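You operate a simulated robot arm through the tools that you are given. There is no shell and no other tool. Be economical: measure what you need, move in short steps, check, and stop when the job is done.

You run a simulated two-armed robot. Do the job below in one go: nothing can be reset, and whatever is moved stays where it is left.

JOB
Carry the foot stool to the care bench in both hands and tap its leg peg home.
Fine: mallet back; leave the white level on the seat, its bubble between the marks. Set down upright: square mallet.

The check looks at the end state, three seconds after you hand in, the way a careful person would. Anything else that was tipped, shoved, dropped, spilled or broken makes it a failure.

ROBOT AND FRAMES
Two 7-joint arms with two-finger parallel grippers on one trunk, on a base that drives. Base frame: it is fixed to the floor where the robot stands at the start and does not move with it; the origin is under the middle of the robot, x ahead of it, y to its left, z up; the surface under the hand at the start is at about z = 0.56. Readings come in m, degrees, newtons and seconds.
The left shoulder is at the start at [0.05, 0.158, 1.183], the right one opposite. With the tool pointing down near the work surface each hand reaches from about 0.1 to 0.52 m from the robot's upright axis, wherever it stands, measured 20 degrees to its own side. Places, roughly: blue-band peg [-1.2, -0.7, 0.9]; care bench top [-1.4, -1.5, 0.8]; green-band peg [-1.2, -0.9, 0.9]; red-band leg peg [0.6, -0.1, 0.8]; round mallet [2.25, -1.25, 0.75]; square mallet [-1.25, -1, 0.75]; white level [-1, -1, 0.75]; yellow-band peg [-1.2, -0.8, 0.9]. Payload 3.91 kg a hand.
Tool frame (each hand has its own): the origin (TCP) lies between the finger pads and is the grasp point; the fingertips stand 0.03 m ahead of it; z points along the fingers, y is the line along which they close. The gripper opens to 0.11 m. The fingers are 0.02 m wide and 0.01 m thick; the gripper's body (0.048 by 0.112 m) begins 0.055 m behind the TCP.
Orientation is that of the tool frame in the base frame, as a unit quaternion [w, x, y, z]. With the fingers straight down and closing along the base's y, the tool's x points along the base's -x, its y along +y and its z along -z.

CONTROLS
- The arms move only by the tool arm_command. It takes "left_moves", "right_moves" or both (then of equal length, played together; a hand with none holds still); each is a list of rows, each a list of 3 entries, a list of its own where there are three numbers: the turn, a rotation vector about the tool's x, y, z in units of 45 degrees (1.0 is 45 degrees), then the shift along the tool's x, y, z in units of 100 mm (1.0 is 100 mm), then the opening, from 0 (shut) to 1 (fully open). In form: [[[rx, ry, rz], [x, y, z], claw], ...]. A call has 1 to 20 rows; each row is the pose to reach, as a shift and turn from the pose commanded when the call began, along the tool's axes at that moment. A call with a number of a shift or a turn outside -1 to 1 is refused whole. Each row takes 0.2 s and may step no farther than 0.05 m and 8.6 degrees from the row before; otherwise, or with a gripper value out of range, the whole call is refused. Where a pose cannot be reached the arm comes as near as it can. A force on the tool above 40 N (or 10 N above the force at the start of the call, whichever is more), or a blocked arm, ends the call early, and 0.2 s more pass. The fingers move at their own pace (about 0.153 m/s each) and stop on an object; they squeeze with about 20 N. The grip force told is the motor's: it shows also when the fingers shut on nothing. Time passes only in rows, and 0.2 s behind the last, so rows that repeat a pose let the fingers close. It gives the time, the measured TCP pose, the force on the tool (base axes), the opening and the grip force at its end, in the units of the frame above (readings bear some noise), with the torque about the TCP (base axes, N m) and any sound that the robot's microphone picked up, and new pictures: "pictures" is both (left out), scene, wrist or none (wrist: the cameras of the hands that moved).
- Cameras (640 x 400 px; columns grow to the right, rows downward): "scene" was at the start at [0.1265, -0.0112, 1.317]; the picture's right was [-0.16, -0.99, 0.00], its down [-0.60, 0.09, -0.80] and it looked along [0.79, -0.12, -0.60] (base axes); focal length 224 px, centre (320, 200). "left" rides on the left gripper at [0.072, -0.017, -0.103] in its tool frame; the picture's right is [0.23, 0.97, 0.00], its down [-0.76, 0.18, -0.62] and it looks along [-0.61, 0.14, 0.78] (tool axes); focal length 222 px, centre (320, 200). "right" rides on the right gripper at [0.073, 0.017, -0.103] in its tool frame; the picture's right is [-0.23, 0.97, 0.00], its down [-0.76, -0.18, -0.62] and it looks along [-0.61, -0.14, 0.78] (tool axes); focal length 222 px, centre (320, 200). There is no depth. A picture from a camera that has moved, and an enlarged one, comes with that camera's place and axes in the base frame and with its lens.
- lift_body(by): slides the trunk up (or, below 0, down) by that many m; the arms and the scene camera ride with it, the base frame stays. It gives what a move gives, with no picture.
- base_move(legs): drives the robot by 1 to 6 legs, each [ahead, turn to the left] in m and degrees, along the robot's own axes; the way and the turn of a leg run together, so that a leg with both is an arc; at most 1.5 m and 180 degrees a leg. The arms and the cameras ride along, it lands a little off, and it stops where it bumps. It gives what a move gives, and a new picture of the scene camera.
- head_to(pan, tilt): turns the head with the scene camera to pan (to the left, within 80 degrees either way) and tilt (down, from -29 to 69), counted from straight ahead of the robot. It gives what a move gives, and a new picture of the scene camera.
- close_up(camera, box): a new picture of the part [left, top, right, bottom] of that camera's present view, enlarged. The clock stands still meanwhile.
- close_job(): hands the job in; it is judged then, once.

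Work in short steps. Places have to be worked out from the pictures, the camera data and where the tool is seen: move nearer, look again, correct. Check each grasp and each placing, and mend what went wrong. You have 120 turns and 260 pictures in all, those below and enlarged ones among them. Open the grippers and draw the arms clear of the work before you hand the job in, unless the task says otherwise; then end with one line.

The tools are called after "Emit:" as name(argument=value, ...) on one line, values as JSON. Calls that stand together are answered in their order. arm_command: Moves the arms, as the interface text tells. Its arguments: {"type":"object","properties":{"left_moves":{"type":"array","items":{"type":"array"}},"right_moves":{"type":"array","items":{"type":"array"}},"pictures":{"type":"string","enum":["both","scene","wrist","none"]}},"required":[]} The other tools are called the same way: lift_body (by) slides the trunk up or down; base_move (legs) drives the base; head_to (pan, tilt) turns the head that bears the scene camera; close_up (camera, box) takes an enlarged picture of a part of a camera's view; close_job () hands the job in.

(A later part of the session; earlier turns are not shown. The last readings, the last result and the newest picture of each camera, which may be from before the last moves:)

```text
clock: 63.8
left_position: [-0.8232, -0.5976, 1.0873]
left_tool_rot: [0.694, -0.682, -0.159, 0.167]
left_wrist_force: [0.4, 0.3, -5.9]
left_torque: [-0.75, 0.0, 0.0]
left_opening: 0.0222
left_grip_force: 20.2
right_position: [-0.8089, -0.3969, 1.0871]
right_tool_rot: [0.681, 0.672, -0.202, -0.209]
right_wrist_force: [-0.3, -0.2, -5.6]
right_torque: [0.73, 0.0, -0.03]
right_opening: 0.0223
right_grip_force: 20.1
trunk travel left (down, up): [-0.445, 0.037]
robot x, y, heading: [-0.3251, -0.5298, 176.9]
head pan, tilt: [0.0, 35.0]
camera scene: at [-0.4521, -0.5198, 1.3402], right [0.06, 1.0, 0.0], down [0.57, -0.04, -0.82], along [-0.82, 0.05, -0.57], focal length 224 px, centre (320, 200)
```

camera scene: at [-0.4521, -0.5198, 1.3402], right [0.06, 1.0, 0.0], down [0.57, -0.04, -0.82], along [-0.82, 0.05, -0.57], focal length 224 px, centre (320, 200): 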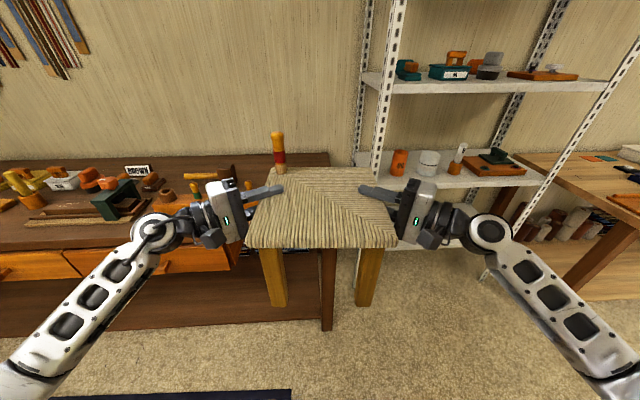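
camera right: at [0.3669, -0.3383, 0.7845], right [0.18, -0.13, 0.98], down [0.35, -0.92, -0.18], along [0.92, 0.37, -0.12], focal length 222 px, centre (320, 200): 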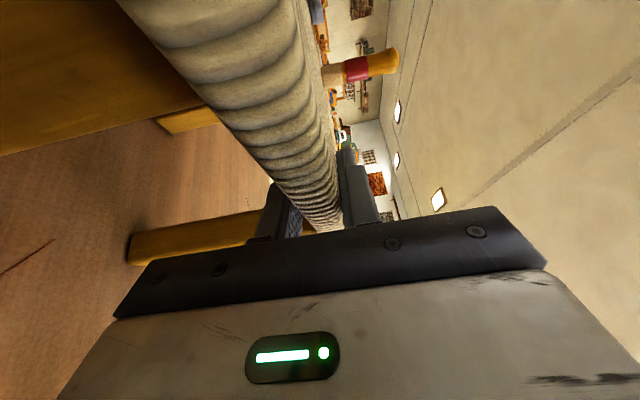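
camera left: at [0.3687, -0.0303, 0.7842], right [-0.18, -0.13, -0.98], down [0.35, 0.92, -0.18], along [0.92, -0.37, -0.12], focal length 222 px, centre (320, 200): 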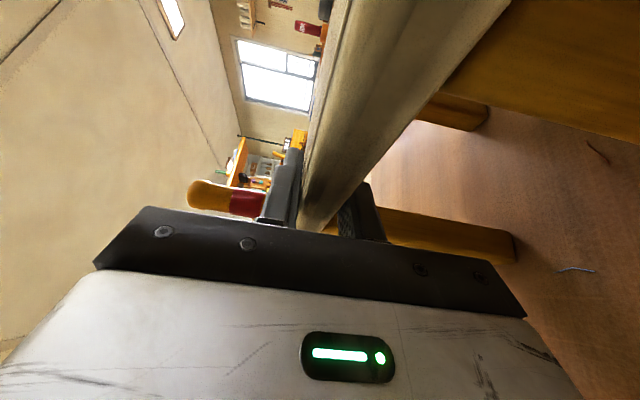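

I'll zoom on the bench's right end beyond the stool to pin the edges before approaching.

Emit:
close_up(camera="scene", box=[150, 130, 410, 345])

Emit:
base_move(legs=[[0.12, 3.1]])

```text
1.86 times, centred on (280, 238) of scene
camera zoom: at [-0.4521, -0.5198, 1.3402], right [0.06, 1.0, 0.0], down [0.57, -0.04, -0.82], along [-0.82, 0.05, -0.57], focal length 416 px, centre (394, 130)
```

zoom: 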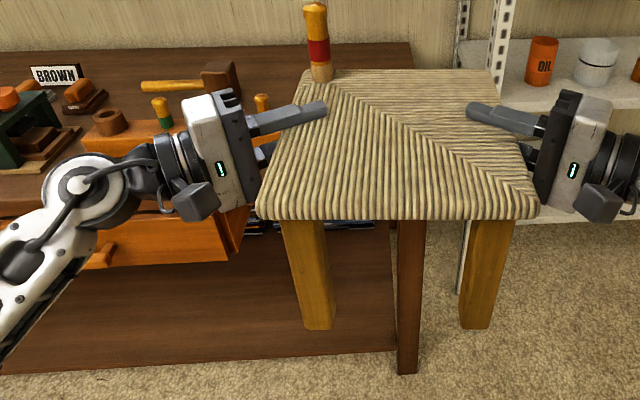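

```text
clock: 65.1
left_position: [-0.9393, -0.6208, 1.0867]
left_tool_rot: [0.688, -0.678, -0.179, 0.185]
left_wrist_force: [0.1, 0.2, -7.0]
left_torque: [-0.89, -0.01, -0.01]
left_opening: 0.0223
left_grip_force: 19.7
right_position: [-0.9371, -0.4199, 1.0857]
right_tool_rot: [0.686, 0.678, -0.184, -0.19]
right_wrist_force: [-0.5, 0.0, -5.6]
right_torque: [0.86, 0.02, 0.06]
right_opening: 0.0221
right_grip_force: 20.1
trunk travel left (down, up): [-0.445, 0.037]
robot x, y, heading: [-0.4446, -0.5245, 179.4]
head pan, tilt: [0.0, 35.0]
camera scene: at [-0.5739, -0.5229, 1.3401], right [0.01, 1.0, 0.0], down [0.58, 0.0, -0.82], along [-0.82, 0.01, -0.58], focal length 224 px, centre (320, 200)
```

scene: 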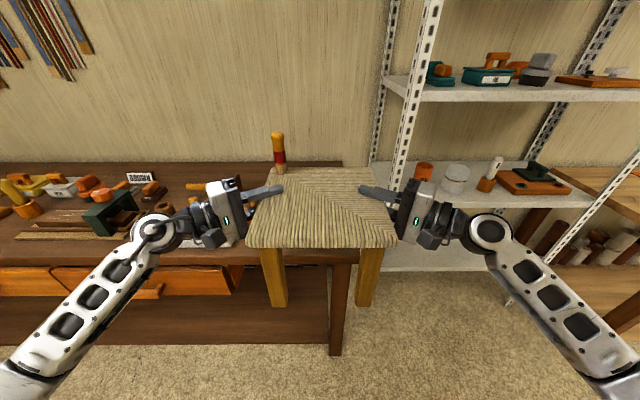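

Fixes: bench top z≈0.806, right edge y≈−0.385, front edge x≈−1.04, rack end y≈−0.685. Target stool centre (−1.18, −0.535); feet are at z≈0.877, so I'll drive in over the bench.

Emit:
base_move(legs=[[0.24, 1.5]])

Emit:
close_up(camera="scene", box=[150, 130, 410, 345])

```text
clock: 66.8
left_position: [-1.1726, -0.6321, 1.0863]
left_tool_rot: [0.686, -0.677, -0.185, 0.192]
left_wrist_force: [-0.2, 0.9, -6.2]
left_torque: [-0.8, -0.03, -0.04]
left_opening: 0.0224
left_grip_force: 20.5
right_position: [-1.1746, -0.4311, 1.0872]
right_tool_rot: [0.688, 0.679, -0.177, -0.183]
right_wrist_force: [0.1, -0.4, -5.7]
right_torque: [0.77, 0.03, 0.04]
right_opening: 0.0221
right_grip_force: 20.1
trunk travel left (down, up): [-0.445, 0.037]
robot x, y, heading: [-0.679, -0.5264, -179.2]
head pan, tilt: [0.0, 35.0]
camera scene: at [-0.8094, -0.5263, 1.3401], right [-0.01, 1.0, 0.0], down [0.57, 0.01, -0.82], along [-0.82, -0.01, -0.57], focal length 224 px, centre (320, 200)
```

scene: 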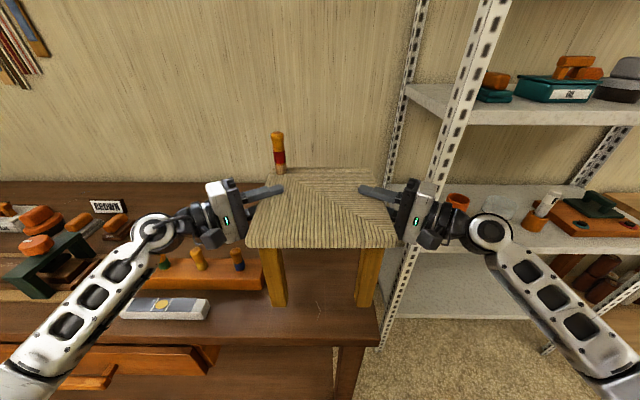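

```text
1.86 times, centred on (280, 238) of scene
camera zoom: at [-0.8094, -0.5263, 1.3401], right [-0.01, 1.0, 0.0], down [0.57, 0.01, -0.82], along [-0.82, -0.01, -0.57], focal length 416 px, centre (394, 130)
```

zoom: 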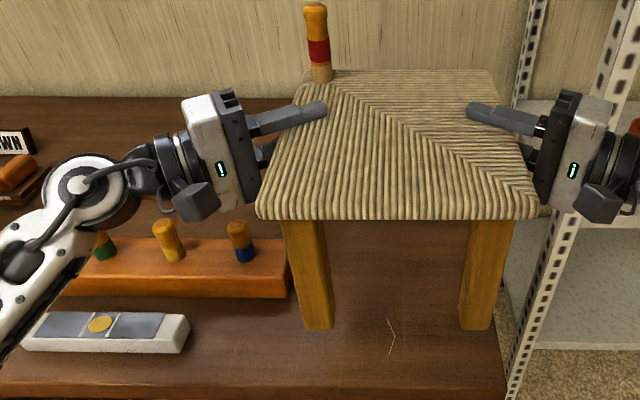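

Stool is centred over the gap with ~3 cm margins. Lowering with the trunk, then feeling for contact.

Emit:
lift_body(by=-0.055)

Emit:
close_up(camera="scene", box=[0, 130, 410, 385])

```text
clock: 67.8
left_position: [-1.1722, -0.6326, 1.0317]
left_tool_rot: [0.686, -0.677, -0.184, 0.192]
left_wrist_force: [-0.4, 0.3, -5.0]
left_torque: [-0.99, -0.02, 0.0]
left_opening: 0.0221
left_grip_force: 20.1
right_position: [-1.1738, -0.431, 1.0323]
right_tool_rot: [0.687, 0.68, -0.176, -0.184]
right_wrist_force: [0.8, -0.5, -5.5]
right_torque: [1.0, 0.01, -0.01]
right_opening: 0.0219
right_grip_force: 20.2
trunk travel left (down, up): [-0.39, 0.092]
robot x, y, heading: [-0.68, -0.5274, -179.2]
head pan, tilt: [0.0, 35.0]
```

```text
1.56 times, centred on (205, 258) of scene
camera zoom: at [-0.8085, -0.5262, 1.2853], right [-0.01, 1.0, 0.0], down [0.57, 0.01, -0.82], along [-0.82, -0.01, -0.57], focal length 350 px, centre (500, 110)
```

zoom: 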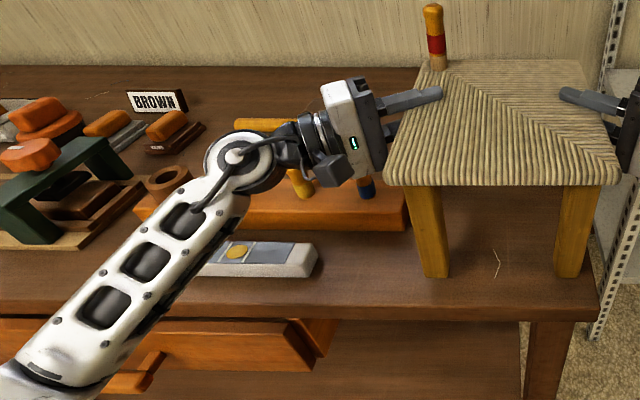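

Feet ≈ 15 mm up. Lower in small steps until the load comes off.

Emit:
lift_body(by=-0.012)

Emit:
lift_body(by=-0.005)

```text
clock: 68.4
left_position: [-1.173, -0.6326, 1.02]
left_tool_rot: [0.686, -0.677, -0.184, 0.193]
left_wrist_force: [0.4, 0.3, -5.9]
left_torque: [-0.88, -0.05, -0.12]
left_opening: 0.0222
left_grip_force: 19.9
right_position: [-1.1718, -0.4308, 1.0192]
right_tool_rot: [0.688, 0.679, -0.178, -0.183]
right_wrist_force: [0.1, 0.1, -5.3]
right_torque: [0.85, 0.0, 0.09]
right_opening: 0.0221
right_grip_force: 20.0
trunk travel left (down, up): [-0.378, 0.104]
robot x, y, heading: [-0.6826, -0.5255, -179.3]
head pan, tilt: [0.0, 35.0]
```

```text
clock: 68.9
left_position: [-1.1729, -0.6329, 1.0156]
left_tool_rot: [0.686, -0.677, -0.185, 0.192]
left_wrist_force: [-0.3, 0.4, -5.3]
left_torque: [-0.78, -0.05, 0.01]
left_opening: 0.0223
left_grip_force: 19.6
right_position: [-1.1735, -0.4311, 1.0145]
right_tool_rot: [0.688, 0.68, -0.177, -0.183]
right_wrist_force: [0.6, 0.3, -6.1]
right_torque: [0.8, -0.02, 0.02]
right_opening: 0.0223
right_grip_force: 20.0
trunk travel left (down, up): [-0.373, 0.109]
robot x, y, heading: [-0.6858, -0.5278, -179.3]
head pan, tilt: [0.0, 35.0]
```

Still carrying the full weight; a few more millimetres.

Emit:
lift_body(by=-0.006)

Emit:
close_up(camera="scene", box=[230, 200, 410, 345])

```text
clock: 69.5
left_position: [-1.1717, -0.6322, 1.013]
left_tool_rot: [0.689, -0.674, -0.184, 0.194]
left_wrist_force: [-6.3, 4.4, 12.6]
left_torque: [-0.81, -0.41, -0.6]
left_opening: 0.0225
left_grip_force: 20.0
right_position: [-1.173, -0.4314, 1.0129]
right_tool_rot: [0.69, 0.678, -0.176, -0.186]
right_wrist_force: [-6.2, -4.1, 10.5]
right_torque: [0.91, -0.34, 0.63]
right_opening: 0.0226
right_grip_force: 19.4
trunk travel left (down, up): [-0.367, 0.115]
robot x, y, heading: [-0.6809, -0.5281, -178.9]
head pan, tilt: [0.0, 35.0]
```

```text
2.76 times, centred on (320, 272) of scene
camera zoom: at [-0.8079, -0.5261, 1.2629], right [-0.01, 1.0, 0.0], down [0.57, 0.01, -0.82], along [-0.82, -0.01, -0.57], focal length 618 px, centre (320, 0)
```

zoom: 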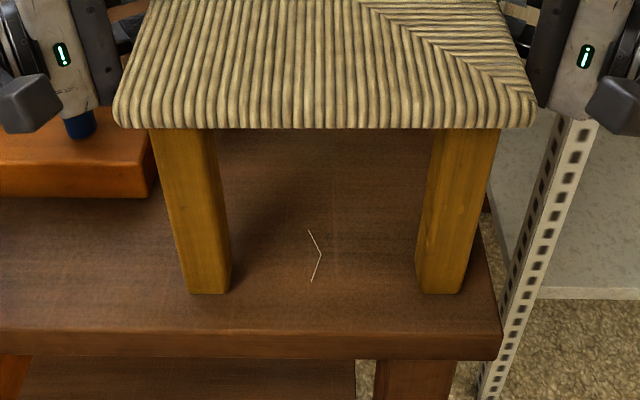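

Feet are down on the bench. Ease off 4 mm and open both grippers.

Emit:
lift_body(by=0.004)

Emit:
arm_command(left_moves=[[[0, 0, 0], [0, 0, 0], 0.35], [[0, 0, 0], [0, 0, 0], 0.6], [[0, 0, 0], [0, 0, 0], 0.6]], right_moves=[[[0, 0, 0], [0, 0, 0], 0.35], [[0, 0, 0], [0, 0, 0], 0.6], [[0, 0, 0], [0, 0, 0], 0.6]], pictures="both")

```text
clock: 70.0
left_position: [-1.1722, -0.6316, 1.0129]
left_tool_rot: [0.686, -0.677, -0.185, 0.193]
left_wrist_force: [-4.1, 4.8, 5.4]
left_torque: [-1.05, -0.38, 0.5]
left_opening: 0.0223
left_grip_force: 19.6
right_position: [-1.1728, -0.4301, 1.013]
right_tool_rot: [0.687, 0.681, -0.177, -0.183]
right_wrist_force: [-4.6, -3.4, 3.8]
right_torque: [0.89, -0.12, -0.56]
right_opening: 0.0219
right_grip_force: 19.6
trunk travel left (down, up): [-0.371, 0.111]
robot x, y, heading: [-0.6805, -0.5263, -179.2]
head pan, tilt: [0.0, 35.0]
```

```text
clock: 70.8
left_position: [-1.1713, -0.6333, 1.0122]
left_tool_rot: [0.686, -0.677, -0.184, 0.192]
left_wrist_force: [0.5, -0.1, -0.4]
left_torque: [0.05, -0.01, 0.0]
left_opening: 0.0657
left_grip_force: 0.0
right_position: [-1.1728, -0.4313, 1.0128]
right_tool_rot: [0.687, 0.68, -0.176, -0.184]
right_wrist_force: [-0.7, -0.2, -0.2]
right_torque: [-0.05, 0.02, 0.01]
right_opening: 0.066
right_grip_force: 0.1
trunk travel left (down, up): [-0.371, 0.111]
robot x, y, heading: [-0.68, -0.525, -179.4]
head pan, tilt: [0.0, 35.0]
camera scene: at [-0.8078, -0.5262, 1.2663], right [-0.01, 1.0, 0.0], down [0.57, 0.01, -0.82], along [-0.82, -0.01, -0.57], focal length 224 px, centre (320, 200)
camera right: at [-1.0585, -0.3764, 1.028], right [-0.19, 0.12, 0.98], down [-0.36, 0.92, -0.18], along [-0.92, -0.38, -0.13], focal length 222 px, centre (320, 200)
camera left: at [-1.0571, -0.6835, 1.0276], right [0.18, 0.13, -0.98], down [-0.34, -0.92, -0.18], along [-0.92, 0.36, -0.12], focal length 222 px, centre (320, 200)
```

scene: 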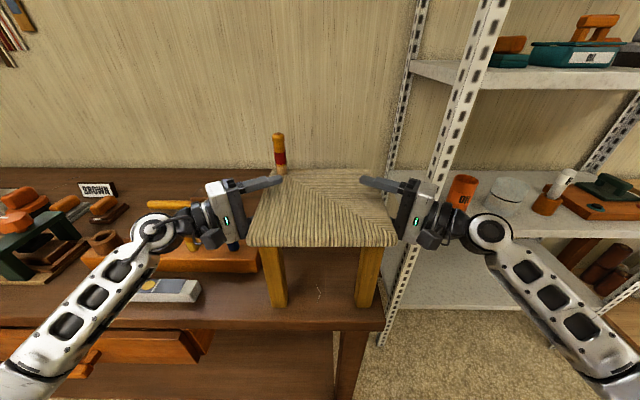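
right: 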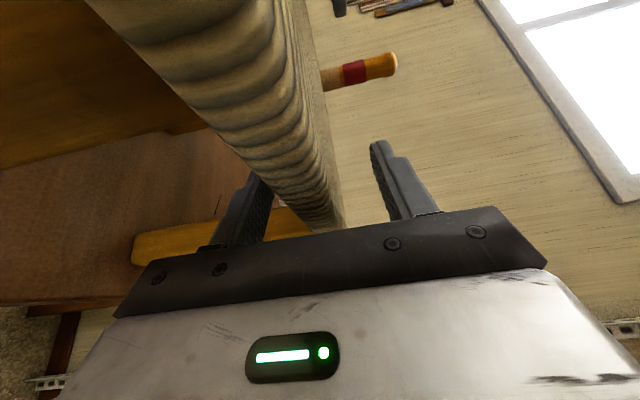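
left: 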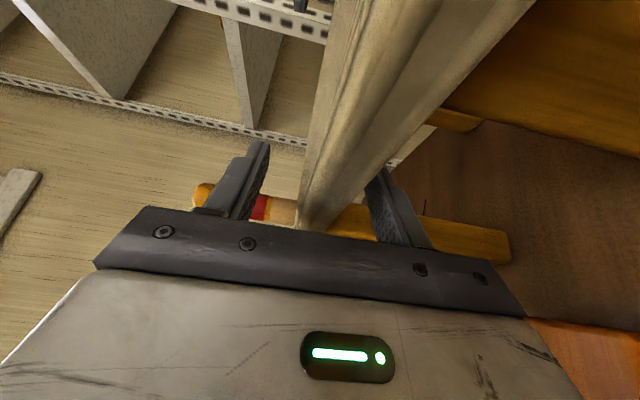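

Stool stands on its own. Both hands withdraw along the fingers, then I raise the trunk.

Emit:
arm_command(left_moves=[[[0, 0, 0], [0, 0, -0.4], 0.6], [[0, 0, 0], [0, 0, -0.8], 0.6], [[0, 0, 0], [0, 0, -1.0], 0.6]], right_moves=[[[0, 0, 0], [0, 0, -0.4], 0.6], [[0, 0, 0], [0, 0, -0.8], 0.6], [[0, 0, 0], [0, 0, -1.0], 0.6]], pictures="none")

Emit:
lift_body(by=0.1)

Emit:
base_move(legs=[[-0.28, 0]])

Emit:
close_up(camera="scene", box=[160, 120, 440, 310])

```text
clock: 71.6
left_position: [-1.1202, -0.7179, 1.0093]
left_tool_rot: [0.687, -0.676, -0.184, 0.193]
left_wrist_force: [-0.2, 0.5, -0.5]
left_torque: [-0.03, 0.05, 0.01]
left_opening: 0.0659
left_grip_force: 0.1
right_position: [-1.123, -0.3442, 1.0116]
right_tool_rot: [0.688, 0.679, -0.176, -0.184]
right_wrist_force: [0.4, -0.5, 0.3]
right_torque: [-0.01, 0.01, -0.01]
right_opening: 0.0662
right_grip_force: 0.1
trunk travel left (down, up): [-0.371, 0.111]
robot x, y, heading: [-0.6802, -0.5286, -179.0]
head pan, tilt: [0.0, 35.0]
```

```text
clock: 72.9
left_position: [-1.1217, -0.7162, 1.108]
left_tool_rot: [0.687, -0.676, -0.184, 0.192]
left_wrist_force: [0.8, 0.3, 0.8]
left_torque: [0.0, 0.0, 0.01]
left_opening: 0.0661
left_grip_force: 0.0
right_position: [-1.1225, -0.3454, 1.1127]
right_tool_rot: [0.688, 0.68, -0.176, -0.183]
right_wrist_force: [-0.4, 0.2, -0.2]
right_torque: [0.01, -0.02, 0.01]
right_opening: 0.0659
right_grip_force: 0.2
trunk travel left (down, up): [-0.471, 0.011]
robot x, y, heading: [-0.6786, -0.5285, -179.3]
head pan, tilt: [0.0, 35.0]
```

```text
clock: 74.9
left_position: [-0.8393, -0.7167, 1.1089]
left_tool_rot: [0.685, -0.675, -0.189, 0.197]
left_wrist_force: [0.5, -0.5, -0.3]
left_torque: [0.02, 0.0, 0.02]
left_opening: 0.0662
left_grip_force: 0.1
right_position: [-0.8458, -0.3439, 1.1114]
right_tool_rot: [0.689, 0.68, -0.173, -0.18]
right_wrist_force: [-0.4, 1.1, -0.2]
right_torque: [-0.02, -0.02, -0.02]
right_opening: 0.066
right_grip_force: 0.0
trunk travel left (down, up): [-0.471, 0.011]
robot x, y, heading: [-0.4029, -0.5238, -178.4]
head pan, tilt: [0.0, 35.0]
camera scene: at [-0.528, -0.5223, 1.3664], right [-0.02, 1.0, 0.0], down [0.57, 0.01, -0.82], along [-0.82, -0.02, -0.57], focal length 224 px, centre (320, 200)
```

scene: 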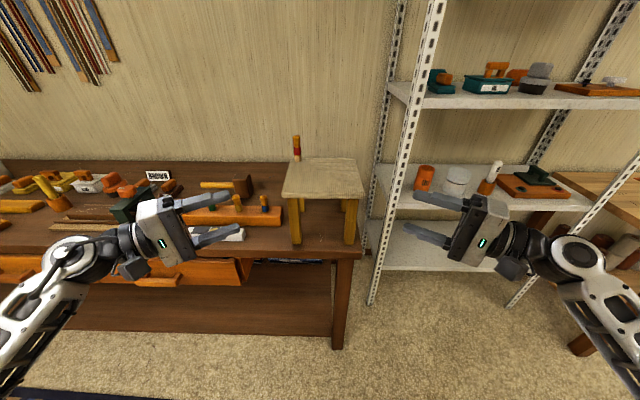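

```text
2.11 times, centred on (300, 215) of scene
camera zoom: at [-0.528, -0.5223, 1.3664], right [-0.02, 1.0, 0.0], down [0.57, 0.01, -0.82], along [-0.82, -0.02, -0.57], focal length 471 px, centre (362, 168)
```

zoom: 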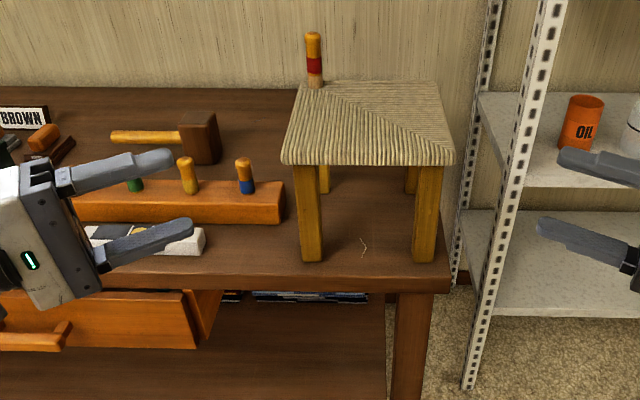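

Stool stands well on the bench. Now I'll shift the base left to y≈−1.0, facing the mallet and level.

Emit:
base_move(legs=[[0, 88.4], [0.47, 0], [0, -90]])

```text
clock: 85.4
left_position: [-0.8459, -1.1651, 1.1099]
left_tool_rot: [0.689, -0.679, -0.174, 0.182]
left_wrist_force: [0.7, -0.6, -0.3]
left_torque: [-0.02, 0.01, -0.03]
left_opening: 0.0657
left_grip_force: 0.0
right_position: [-0.8362, -0.7939, 1.1121]
right_tool_rot: [0.685, 0.677, -0.187, -0.195]
right_wrist_force: [0.0, -0.3, -0.6]
right_torque: [-0.02, 0.05, 0.03]
right_opening: 0.066
right_grip_force: 0.0
trunk travel left (down, up): [-0.471, 0.011]
robot x, y, heading: [-0.3977, -0.9889, 179.0]
head pan, tilt: [0.0, 35.0]
camera scene: at [-0.5263, -0.985, 1.3664], right [0.02, 1.0, 0.0], down [0.57, -0.01, -0.82], along [-0.82, 0.02, -0.57], focal length 224 px, centre (320, 200)
```

scene: 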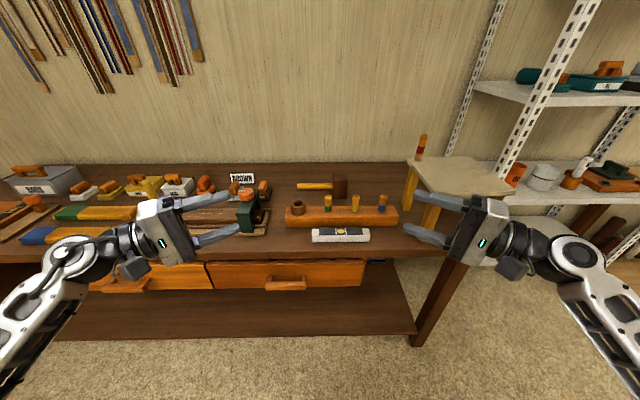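

Rotate the right hand in free air to point forward and 45° down, closing across the mallet handle; tuck the left hand back a bit.

Emit:
arm_command(right_moves=[[[0.0905, -0.126, 0.0522], [0, 0, 0], 0.6], [[0.181, -0.252, 0.1044], [0, 0, 0], 0.6], [[0.2715, -0.378, 0.1566], [0, 0, 0], 0.6], [[0.362, -0.504, 0.209], [0, 0, 0], 0.6], [[0.4526, -0.6306, 0.261], [0, 0, 0], 0.6]], left_moves=[[[0, 0, 0], [0.2, 0, -0.12], 0.6], [[0, 0, 0], [0.4, 0, -0.24], 0.6], [[0, 0, 0], [0.6, -0.1, -0.36], 0.6], [[0, 0, 0], [0.8, -0.2, -0.48], 0.6], [[0, 0, 0], [0.866, -0.3, -0.5], 0.6]], pictures="none")

Emit:
arm_command(right_moves=[[[0.0905, -0.126, 0.0522], [0, 0, 0], 0.6], [[0.181, -0.252, 0.1044], [0, 0, 0], 0.6], [[0.2715, -0.378, 0.1566], [0, 0, 0], 0.6], [[0.362, -0.504, 0.209], [0, 0, 0], 0.6], [[0.4526, -0.6306, 0.261], [0, 0, 0], 0.6]], pictures="both")

Emit:
close_up(camera="scene", box=[270, 160, 470, 260])

```text
clock: 86.6
left_position: [-0.7443, -1.1656, 1.1362]
left_tool_rot: [0.689, -0.68, -0.173, 0.182]
left_wrist_force: [-0.5, 0.0, 0.0]
left_torque: [0.0, -0.01, 0.0]
left_opening: 0.0661
left_grip_force: 0.1
right_position: [-0.8354, -0.7915, 1.1106]
right_tool_rot: [0.506, 0.694, -0.447, -0.249]
right_wrist_force: [-0.5, -0.1, -0.1]
right_torque: [-0.01, 0.02, 0.01]
right_opening: 0.0658
right_grip_force: 0.0
trunk travel left (down, up): [-0.471, 0.011]
robot x, y, heading: [-0.4001, -0.9901, 178.9]
head pan, tilt: [0.0, 35.0]
```

```text
clock: 87.8
left_position: [-0.7434, -1.1663, 1.1358]
left_tool_rot: [0.689, -0.679, -0.173, 0.182]
left_wrist_force: [-0.1, 0.1, 0.5]
left_torque: [0.01, 0.03, 0.02]
left_opening: 0.0661
left_grip_force: 0.0
right_position: [-0.836, -0.7918, 1.1121]
right_tool_rot: [-0.274, -0.642, 0.661, 0.275]
right_wrist_force: [1.2, 0.6, -0.3]
right_torque: [0.0, 0.01, -0.03]
right_opening: 0.0659
right_grip_force: 0.0
trunk travel left (down, up): [-0.471, 0.011]
robot x, y, heading: [-0.3987, -0.9929, 179.0]
head pan, tilt: [0.0, 35.0]
camera scene: at [-0.5265, -0.9854, 1.3663], right [0.02, 1.0, 0.0], down [0.57, -0.01, -0.82], along [-0.82, 0.02, -0.57], focal length 224 px, centre (320, 200)
camera right: at [-0.7755, -0.8659, 1.1968], right [-0.67, 0.25, 0.69], down [0.59, 0.75, 0.3], along [-0.44, 0.61, -0.65], focal length 222 px, centre (320, 200)
```

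scene: 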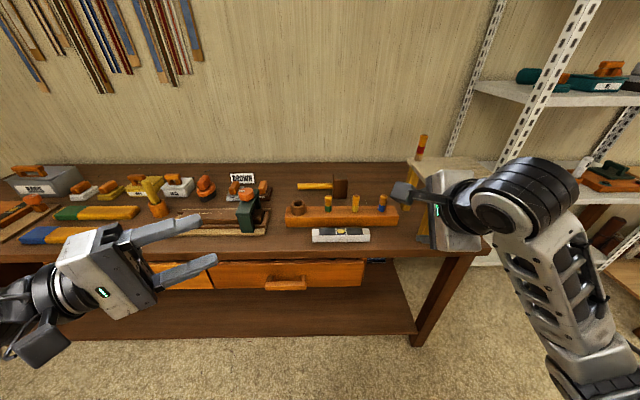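
right: 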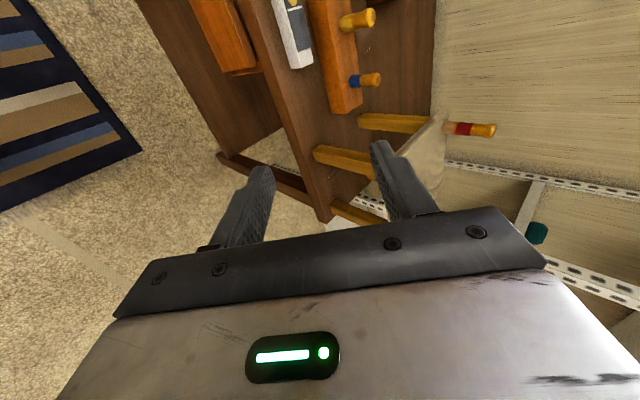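

```text
3.20 times, centred on (370, 210) of scene
camera zoom: at [-0.5265, -0.9854, 1.3663], right [0.02, 1.0, 0.0], down [0.57, -0.01, -0.82], along [-0.82, 0.02, -0.57], focal length 716 px, centre (160, 168)
```

zoom: 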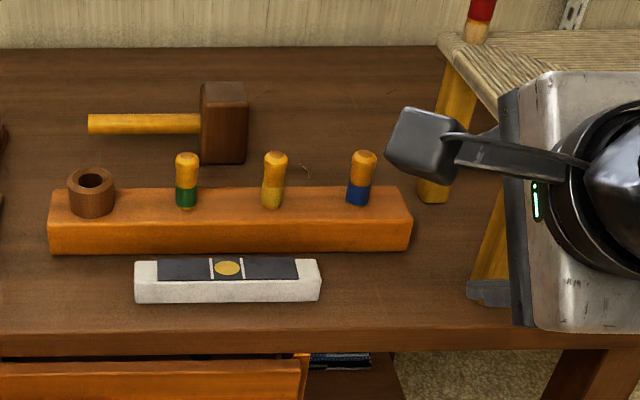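

Orientation is correct (tool z forward-down 45°). Mallet handle axis is at x≈−1.385, z≈0.845, y −1.066 to −0.909. Drive up to the bench.

Emit:
base_move(legs=[[0.28, 1.0]])

Emit:
close_up(camera="scene", box=[230, 140, 470, 290])

```text
clock: 89.7
left_position: [-1.016, -1.1645, 1.136]
left_tool_rot: [0.688, -0.679, -0.177, 0.184]
left_wrist_force: [-0.1, -0.7, -0.3]
left_torque: [-0.03, -0.01, 0.01]
left_opening: 0.0662
left_grip_force: 0.1
right_position: [-1.1097, -0.7926, 1.1121]
right_tool_rot: [-0.275, -0.646, 0.657, 0.274]
right_wrist_force: [0.2, 0.9, 0.2]
right_torque: [-0.01, 0.01, 0.02]
right_opening: 0.066
right_grip_force: 0.0
trunk travel left (down, up): [-0.471, 0.011]
robot x, y, heading: [-0.6738, -0.9863, 179.7]
head pan, tilt: [0.0, 35.0]
camera scene: at [-0.7993, -0.9825, 1.3663], right [0.01, 1.0, 0.0], down [0.57, -0.01, -0.82], along [-0.82, 0.01, -0.57], focal length 224 px, centre (320, 200)
```

scene: 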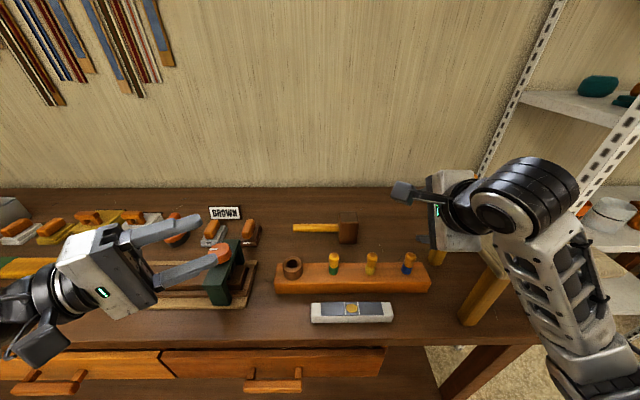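

```text
2.67 times, centred on (350, 215) of scene
camera zoom: at [-0.7993, -0.9825, 1.3663], right [0.01, 1.0, 0.0], down [0.57, -0.01, -0.82], along [-0.82, 0.01, -0.57], focal length 597 px, centre (240, 160)
```

zoom: 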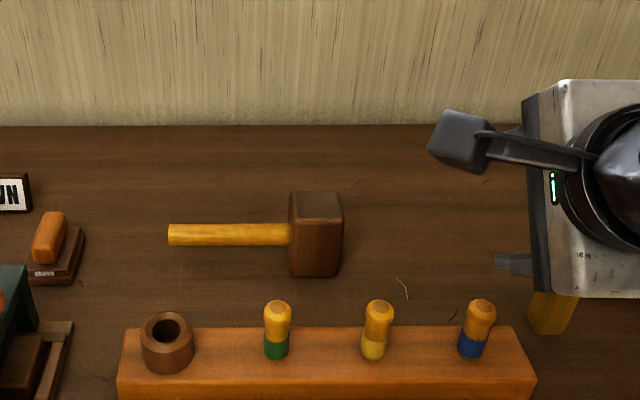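

Handle axis triangulated to x≈−1.37, z≈0.85, grip point y≈−0.948. A steeper 60° pitch clears the pegs better; lower the trunk 0.1 and shift the right hand partway while pitching 15° more.

Emit:
lift_body(by=-0.1)

Emit:
arm_command(right_moves=[[[0.083, 0, 0], [0.25, 0.177, 0.177], 0.45], [[0.167, 0, 0], [0.5, 0.353, 0.353], 0.45], [[0.25, 0, 0], [0.75, 0.53, 0.53], 0.45], [[0.333, 0, 0], [1.0, 0.707, 0.707], 0.45]], pictures="none")

```text
clock: 91.0
left_position: [-1.0144, -1.1648, 1.0358]
left_tool_rot: [0.688, -0.679, -0.177, 0.184]
left_wrist_force: [0.0, 0.1, -0.3]
left_torque: [0.01, 0.04, 0.02]
left_opening: 0.0662
left_grip_force: 0.1
right_position: [-1.1097, -0.7922, 1.0131]
right_tool_rot: [-0.276, -0.646, 0.657, 0.273]
right_wrist_force: [-0.3, 0.1, 0.5]
right_torque: [-0.01, 0.04, -0.01]
right_opening: 0.0658
right_grip_force: 0.0
trunk travel left (down, up): [-0.371, 0.111]
robot x, y, heading: [-0.6718, -0.9854, 179.5]
head pan, tilt: [0.0, 35.0]
```

```text
clock: 92.0
left_position: [-1.0153, -1.1654, 1.0356]
left_tool_rot: [0.688, -0.679, -0.177, 0.184]
left_wrist_force: [-1.0, 0.5, -0.8]
left_torque: [-0.01, 0.0, -0.03]
left_opening: 0.0661
left_grip_force: 0.1
right_position: [-1.2096, -0.8885, 1.0143]
right_tool_rot: [-0.188, -0.676, 0.687, 0.185]
right_wrist_force: [0.9, 0.4, -0.4]
right_torque: [0.02, -0.01, 0.0]
right_opening: 0.0497
right_grip_force: 0.0
trunk travel left (down, up): [-0.371, 0.111]
robot x, y, heading: [-0.6677, -0.9895, 179.8]
head pan, tilt: [0.0, 35.0]
```

Now to the pre-grasp point above-front of the handle.

Emit:
arm_command(right_moves=[[[0, 0, 0], [0.3, 0.293, 0.2], 0.45], [[0, 0, 0], [0.605, 0.586, 0.5], 0.45], [[0, 0, 0], [0.605, 0.586, 0.87], 0.45], [[0, 0, 0], [0.605, 0.586, 0.87], 0.45]], pictures="both")

Emit:
close_up(camera="scene", box=[230, 130, 470, 280])

```text
refused: row 2 steps farther than a row can; nothing moved
```

```text
2.67 times, centred on (350, 205) of scene
camera zoom: at [-0.7988, -0.9829, 1.2663], right [0.01, 1.0, 0.0], down [0.57, 0.0, -0.82], along [-0.82, 0.01, -0.57], focal length 597 px, centre (240, 187)
```

zoom: 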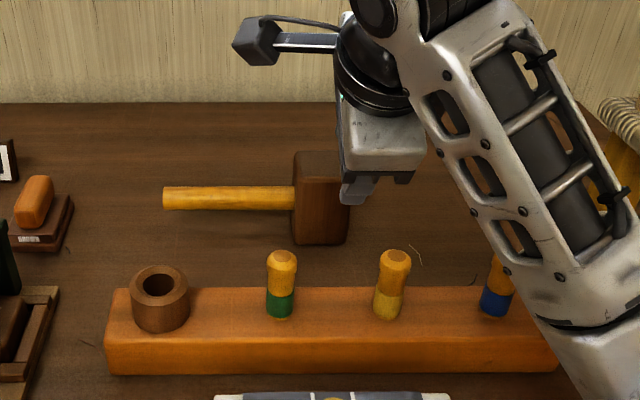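

Step too long; redo in finer rows.

Emit:
arm_command(right_moves=[[[0, 0, 0], [0.2, 0.195, 0.2], 0.45], [[0, 0, 0], [0.4, 0.39, 0.4], 0.45], [[0, 0, 0], [0.605, 0.586, 0.63], 0.45], [[0, 0, 0], [0.605, 0.586, 0.87], 0.45], [[0, 0, 0], [0.605, 0.586, 0.87], 0.45]], pictures="wrist")

Emit:
close_up(camera="scene", box=[230, 130, 470, 280])

```text
clock: 93.2
left_position: [-1.0142, -1.1653, 1.0359]
left_tool_rot: [0.688, -0.679, -0.177, 0.185]
left_wrist_force: [0.5, 0.6, 0.5]
left_torque: [-0.05, -0.01, 0.04]
left_opening: 0.0659
left_grip_force: 0.1
right_position: [-1.3083, -0.9514, 0.9703]
right_tool_rot: [-0.189, -0.676, 0.687, 0.186]
right_wrist_force: [0.2, 0.5, -0.4]
right_torque: [-0.02, 0.01, 0.0]
right_opening: 0.0493
right_grip_force: 0.0
trunk travel left (down, up): [-0.371, 0.111]
robot x, y, heading: [-0.6727, -0.9877, 179.5]
head pan, tilt: [0.0, 35.0]
camera right: at [-1.2711, -1.0235, 1.067], right [-0.83, 0.24, 0.5], down [0.48, 0.76, 0.44], along [-0.27, 0.6, -0.75], focal length 222 px, centre (320, 200)
```

right: 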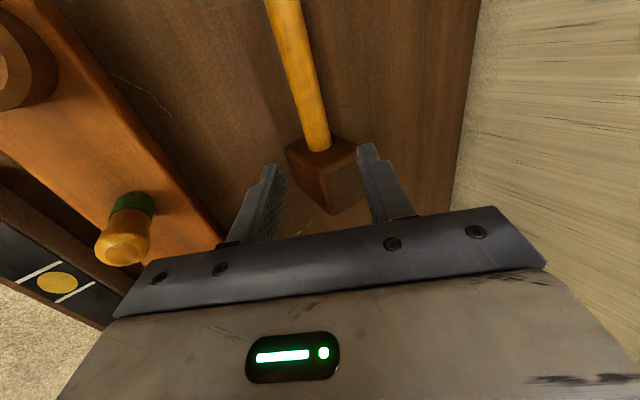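

```text
2.67 times, centred on (350, 205) of scene
camera zoom: at [-0.7987, -0.9825, 1.2664], right [0.01, 1.0, 0.0], down [0.57, -0.01, -0.82], along [-0.82, 0.01, -0.57], focal length 597 px, centre (240, 187)
```

zoom: 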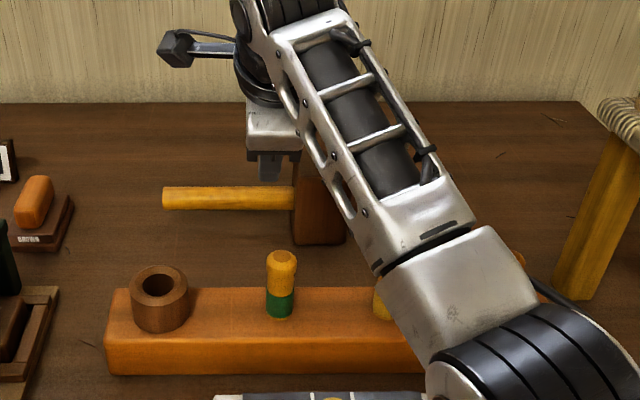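

The handle projects exactly where predicted in the wrist view. Advance 0.129 m along the fingers and close.

Emit:
arm_command(right_moves=[[[0, 0, 0], [0, -0.02, 0.45], 0.45], [[0, 0, 0], [0, -0.04, 0.9], 0.45], [[0, 0, 0], [0, -0.05, 1.0], 0.45], [[0, 0, 0], [0, -0.05, 1.0], 0.45]], pictures="wrist")

Emit:
close_up(camera="scene", box=[230, 130, 550, 330])

```text
clock: 94.2
left_position: [-1.0143, -1.1655, 1.0369]
left_tool_rot: [0.689, -0.678, -0.176, 0.185]
left_wrist_force: [-0.4, 0.0, 0.0]
left_torque: [0.01, 0.0, -0.03]
left_opening: 0.0662
left_grip_force: 0.0
right_position: [-1.354, -0.9517, 0.881]
right_tool_rot: [-0.19, -0.677, 0.686, 0.186]
right_wrist_force: [-0.1, -1.0, 0.5]
right_torque: [-0.03, 0.02, -0.05]
right_opening: 0.0498
right_grip_force: 0.0
trunk travel left (down, up): [-0.371, 0.111]
robot x, y, heading: [-0.67, -0.985, 179.6]
head pan, tilt: [0.0, 35.0]
camera right: at [-1.3169, -1.023, 0.9785], right [-0.83, 0.24, 0.5], down [0.48, 0.76, 0.44], along [-0.27, 0.6, -0.75], focal length 222 px, centre (320, 200)
```

right: 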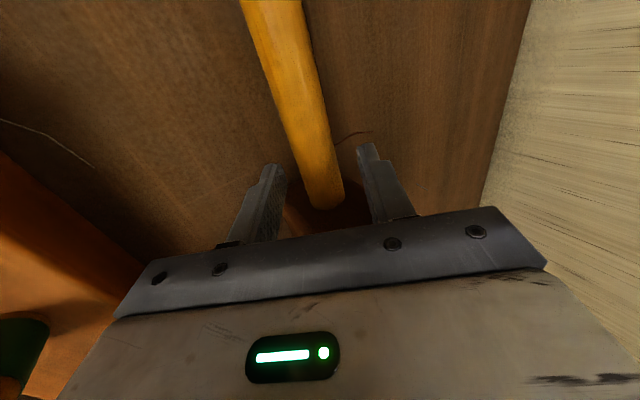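

```text
2.00 times, centred on (390, 230) of scene
camera zoom: at [-0.7986, -0.9825, 1.2664], right [0.01, 1.0, 0.0], down [0.57, -0.01, -0.82], along [-0.82, 0.01, -0.57], focal length 448 px, centre (180, 140)
```

zoom: 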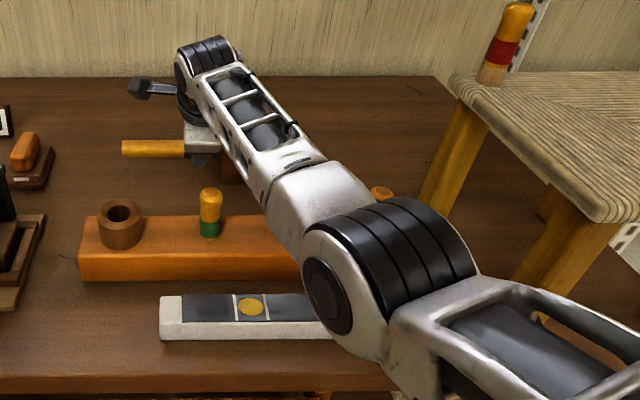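

Handle is centred between the fingers. Last 28 mm, then close.

Emit:
arm_command(right_moves=[[[0, 0, 0], [0, 0, 0.28], 0.45], [[0, 0, 0], [0, 0, 0.28], 0.45], [[0, 0, 0], [0, 0, 0.28], 0], [[0, 0, 0], [0, 0, 0.28], 0], [[0, 0, 0], [0, 0, 0.28], 0]], pictures="wrist")

```text
clock: 95.4
left_position: [-1.015, -1.1639, 1.037]
left_tool_rot: [0.688, -0.68, -0.177, 0.184]
left_wrist_force: [-0.2, -0.2, 0.2]
left_torque: [0.03, -0.01, 0.01]
left_opening: 0.066
left_grip_force: 0.0
right_position: [-1.3632, -0.9474, 0.8596]
right_tool_rot: [-0.189, -0.677, 0.687, 0.187]
right_wrist_force: [-1.8, 2.0, 2.5]
right_torque: [0.36, 0.11, 0.1]
right_opening: 0.0278
right_grip_force: 20.2
right hand out of reach, approached as far as the arm can: row 1, 2, 3, 4, 5
trunk travel left (down, up): [-0.371, 0.111]
robot x, y, heading: [-0.6744, -0.9908, 179.7]
head pan, tilt: [0.0, 35.0]
camera right: at [-1.3257, -1.02, 0.9553], right [-0.83, 0.24, 0.5], down [0.48, 0.76, 0.44], along [-0.27, 0.6, -0.75], focal length 222 px, centre (320, 200)
```

right: 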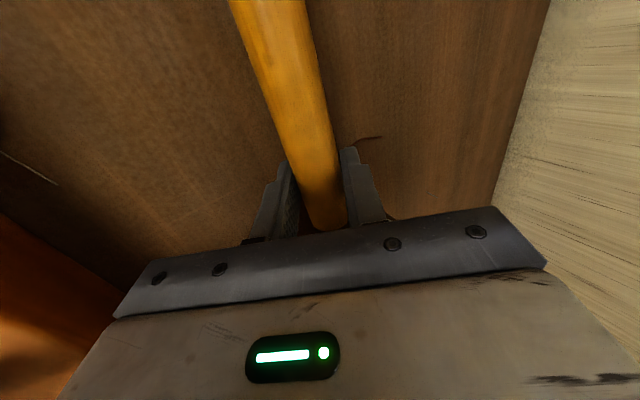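

Gripped the handle (27.8 mm). TCP at grasp (−1.363, −0.947, 0.860) is my return reference. Lift gently with the trunk and check for droop.

Emit:
lift_body(by=0.08)

Emit:
arm_command(right_moves=[[[0, 0, 0], [0, 0, 0], 0]], pictures="both")

```text
clock: 96.6
left_position: [-1.0143, -1.1646, 1.1162]
left_tool_rot: [0.688, -0.679, -0.177, 0.185]
left_wrist_force: [0.2, 0.7, 0.3]
left_torque: [0.02, -0.03, -0.05]
left_opening: 0.0661
left_grip_force: 0.0
right_position: [-1.3636, -0.9487, 0.9359]
right_tool_rot: [-0.189, -0.677, 0.687, 0.186]
right_wrist_force: [0.4, 0.6, -3.7]
right_torque: [-0.13, -0.03, 0.01]
right_opening: 0.0275
right_grip_force: 19.6
trunk travel left (down, up): [-0.451, 0.031]
robot x, y, heading: [-0.6695, -0.9878, 179.6]
head pan, tilt: [0.0, 35.0]
```

```text
clock: 97.0
left_position: [-1.0141, -1.1649, 1.1151]
left_tool_rot: [0.688, -0.679, -0.177, 0.185]
left_wrist_force: [0.6, 0.3, 0.4]
left_torque: [0.01, -0.02, 0.02]
left_opening: 0.066
left_grip_force: 0.1
right_position: [-1.3628, -0.9482, 0.9362]
right_tool_rot: [-0.189, -0.676, 0.687, 0.185]
right_wrist_force: [0.9, -0.9, -3.3]
right_torque: [-0.13, -0.06, -0.02]
right_opening: 0.0275
right_grip_force: 19.9
trunk travel left (down, up): [-0.451, 0.031]
robot x, y, heading: [-0.6728, -0.9826, 179.5]
head pan, tilt: [0.0, 35.0]
camera scene: at [-0.7992, -0.9825, 1.3463], right [0.01, 1.0, 0.0], down [0.57, -0.01, -0.82], along [-0.82, 0.01, -0.57], focal length 224 px, centre (320, 200)
camera right: at [-1.3258, -1.0202, 1.0342], right [-0.83, 0.24, 0.5], down [0.48, 0.76, 0.44], along [-0.27, 0.6, -0.75], focal length 222 px, centre (320, 200)
```

scene: 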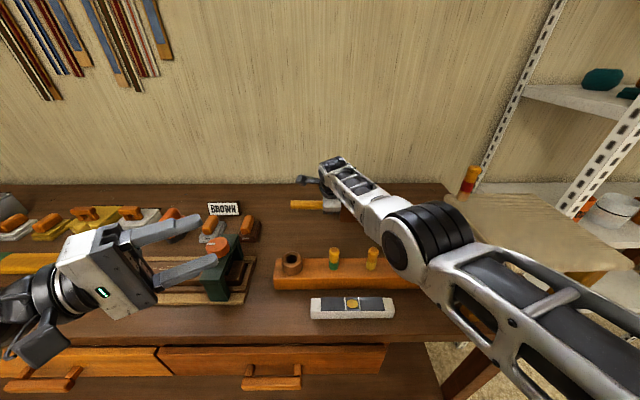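
right: 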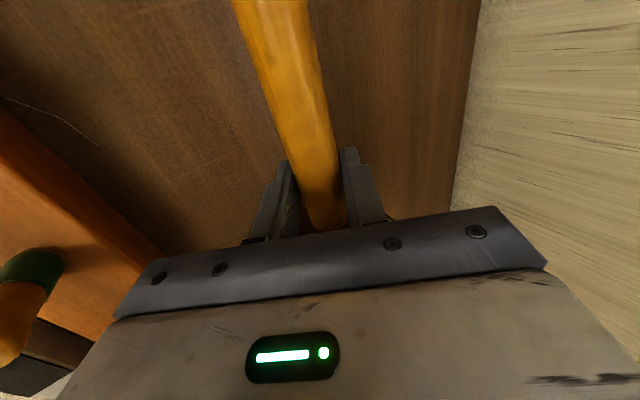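

Mallet held (0.36 kg) with no droop. Raise it in steps before swinging over to the stool.

Emit:
lift_body(by=0.03)

Emit:
arm_command(right_moves=[[[0, 0, 0], [0, 0.07, -0.32], 0], [[0, 0, 0], [0, 0.15, -0.64], 0], [[0, 0, 0], [0, 0.228, -0.97], 0], [[0, 0, 0], [0, 0.228, -0.97], 0]], pictures="none")

Emit:
arm_command(right_moves=[[[0, 0, 0], [0, 0.15, -0.32], 0], [[0, 0, 0], [0, 0.3, -0.64], 0], [[0, 0, 0], [0, 0.4, -0.97], 0], [[0, 0, 0], [0, 0.4, -0.97], 0]], pictures="scene")

```text
clock: 97.7
left_position: [-1.0144, -1.165, 1.1466]
left_tool_rot: [0.689, -0.678, -0.177, 0.185]
left_wrist_force: [-0.7, -0.2, -0.8]
left_torque: [0.02, 0.01, -0.03]
left_opening: 0.0663
left_grip_force: 0.0
right_position: [-1.3637, -0.9473, 0.9656]
right_tool_rot: [-0.188, -0.677, 0.687, 0.186]
right_wrist_force: [0.1, 1.1, -3.9]
right_torque: [-0.15, -0.01, -0.01]
right_opening: 0.0277
right_grip_force: 19.5
trunk travel left (down, up): [-0.481, 0.001]
robot x, y, heading: [-0.6725, -0.9879, 179.6]
head pan, tilt: [0.0, 35.0]
```

```text
clock: 98.7
left_position: [-1.0159, -1.1659, 1.1466]
left_tool_rot: [0.688, -0.679, -0.177, 0.184]
left_wrist_force: [0.1, -0.3, 0.1]
left_torque: [-0.05, 0.0, 0.01]
left_opening: 0.066
left_grip_force: 0.1
right_position: [-1.3356, -0.9468, 1.0623]
right_tool_rot: [-0.189, -0.677, 0.687, 0.186]
right_wrist_force: [0.0, -0.7, -4.3]
right_torque: [-0.11, -0.01, 0.01]
right_opening: 0.0275
right_grip_force: 19.9
trunk travel left (down, up): [-0.481, 0.001]
robot x, y, heading: [-0.6753, -0.9812, 179.4]
head pan, tilt: [0.0, 35.0]
```

```text
clock: 99.7
left_position: [-1.015, -1.1648, 1.1457]
left_tool_rot: [0.688, -0.679, -0.177, 0.184]
left_wrist_force: [0.1, -0.2, -1.0]
left_torque: [0.01, 0.0, 0.01]
left_opening: 0.0661
left_grip_force: 0.0
right_position: [-1.3197, -0.9455, 1.1644]
right_tool_rot: [-0.189, -0.676, 0.687, 0.186]
right_wrist_force: [0.9, 0.1, -4.3]
right_torque: [-0.14, -0.03, -0.05]
right_opening: 0.0276
right_grip_force: 19.9
trunk travel left (down, up): [-0.481, 0.001]
robot x, y, heading: [-0.673, -0.9859, 179.3]
head pan, tilt: [0.0, 35.0]
camera scene: at [-0.7993, -0.9824, 1.3762], right [0.01, 1.0, 0.0], down [0.57, -0.01, -0.82], along [-0.82, 0.01, -0.57], focal length 224 px, centre (320, 200)
```

scene: 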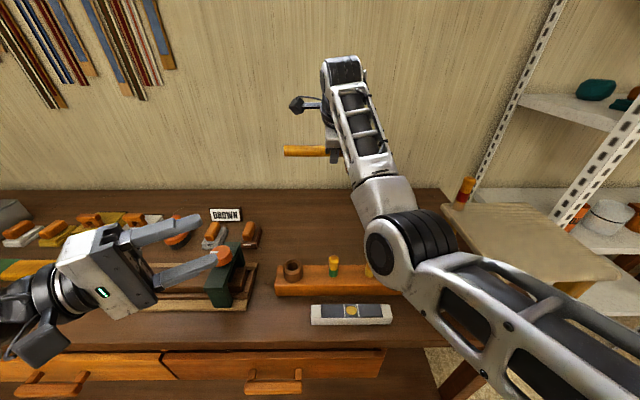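

Now a precise look at the red peg from here.

Emit:
close_up(camera="scene", box=[420, 160, 580, 260])

Emit:
arm_command(right_moves=[[[0, 0, 0], [-0.3, -0.05, -0.3], 0], [[0, 0, 0], [-0.6, -0.1, -0.6], 0], [[0, 0, 0], [-0.9, -0.1, -0.8], 0], [[0, 0, 0], [-0.9, -0.1, -0.8], 0]], pictures="both")

```text
4.00 times, centred on (500, 210) of scene
camera zoom: at [-0.7993, -0.9824, 1.3762], right [0.01, 1.0, 0.0], down [0.57, -0.01, -0.82], along [-0.82, 0.01, -0.57], focal length 896 px, centre (-400, 160)
```

zoom: 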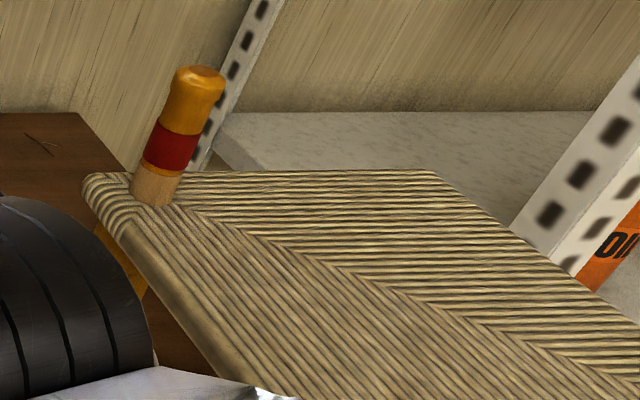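

```text
clock: 100.7
left_position: [-1.0152, -1.1655, 1.1458]
left_tool_rot: [0.688, -0.679, -0.177, 0.185]
left_wrist_force: [-0.7, 0.0, -0.4]
left_torque: [0.0, -0.02, -0.03]
left_opening: 0.0659
left_grip_force: 0.1
right_position: [-1.2703, -0.8575, 1.2306]
right_tool_rot: [-0.188, -0.677, 0.687, 0.187]
right_wrist_force: [1.1, -0.2, -3.8]
right_torque: [-0.14, 0.0, -0.05]
right_opening: 0.028
right_grip_force: 19.7
trunk travel left (down, up): [-0.481, 0.001]
robot x, y, heading: [-0.6695, -0.985, 179.6]
head pan, tilt: [0.0, 35.0]
camera scene: at [-0.7992, -0.9827, 1.3763], right [0.01, 1.0, 0.0], down [0.57, -0.01, -0.82], along [-0.82, 0.01, -0.57], focal length 224 px, centre (320, 200)
camera right: at [-1.2329, -0.93, 1.3275], right [-0.83, 0.24, 0.49], down [0.48, 0.76, 0.44], along [-0.27, 0.6, -0.75], focal length 222 px, centre (320, 200)
```

scene: 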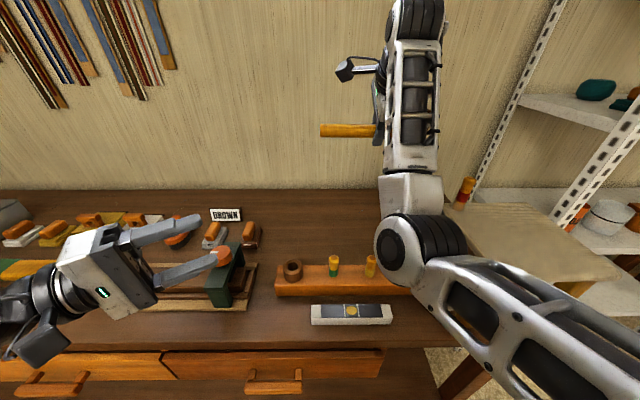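
right: 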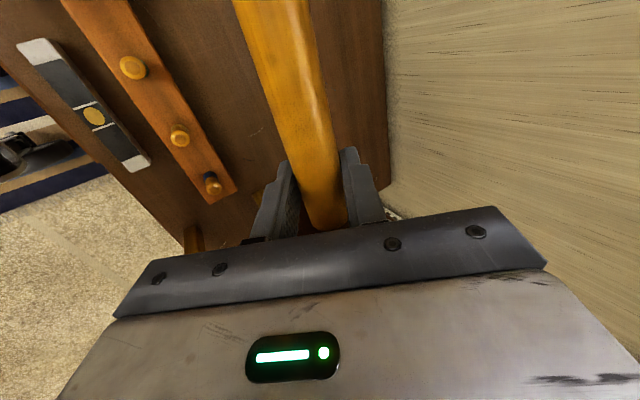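

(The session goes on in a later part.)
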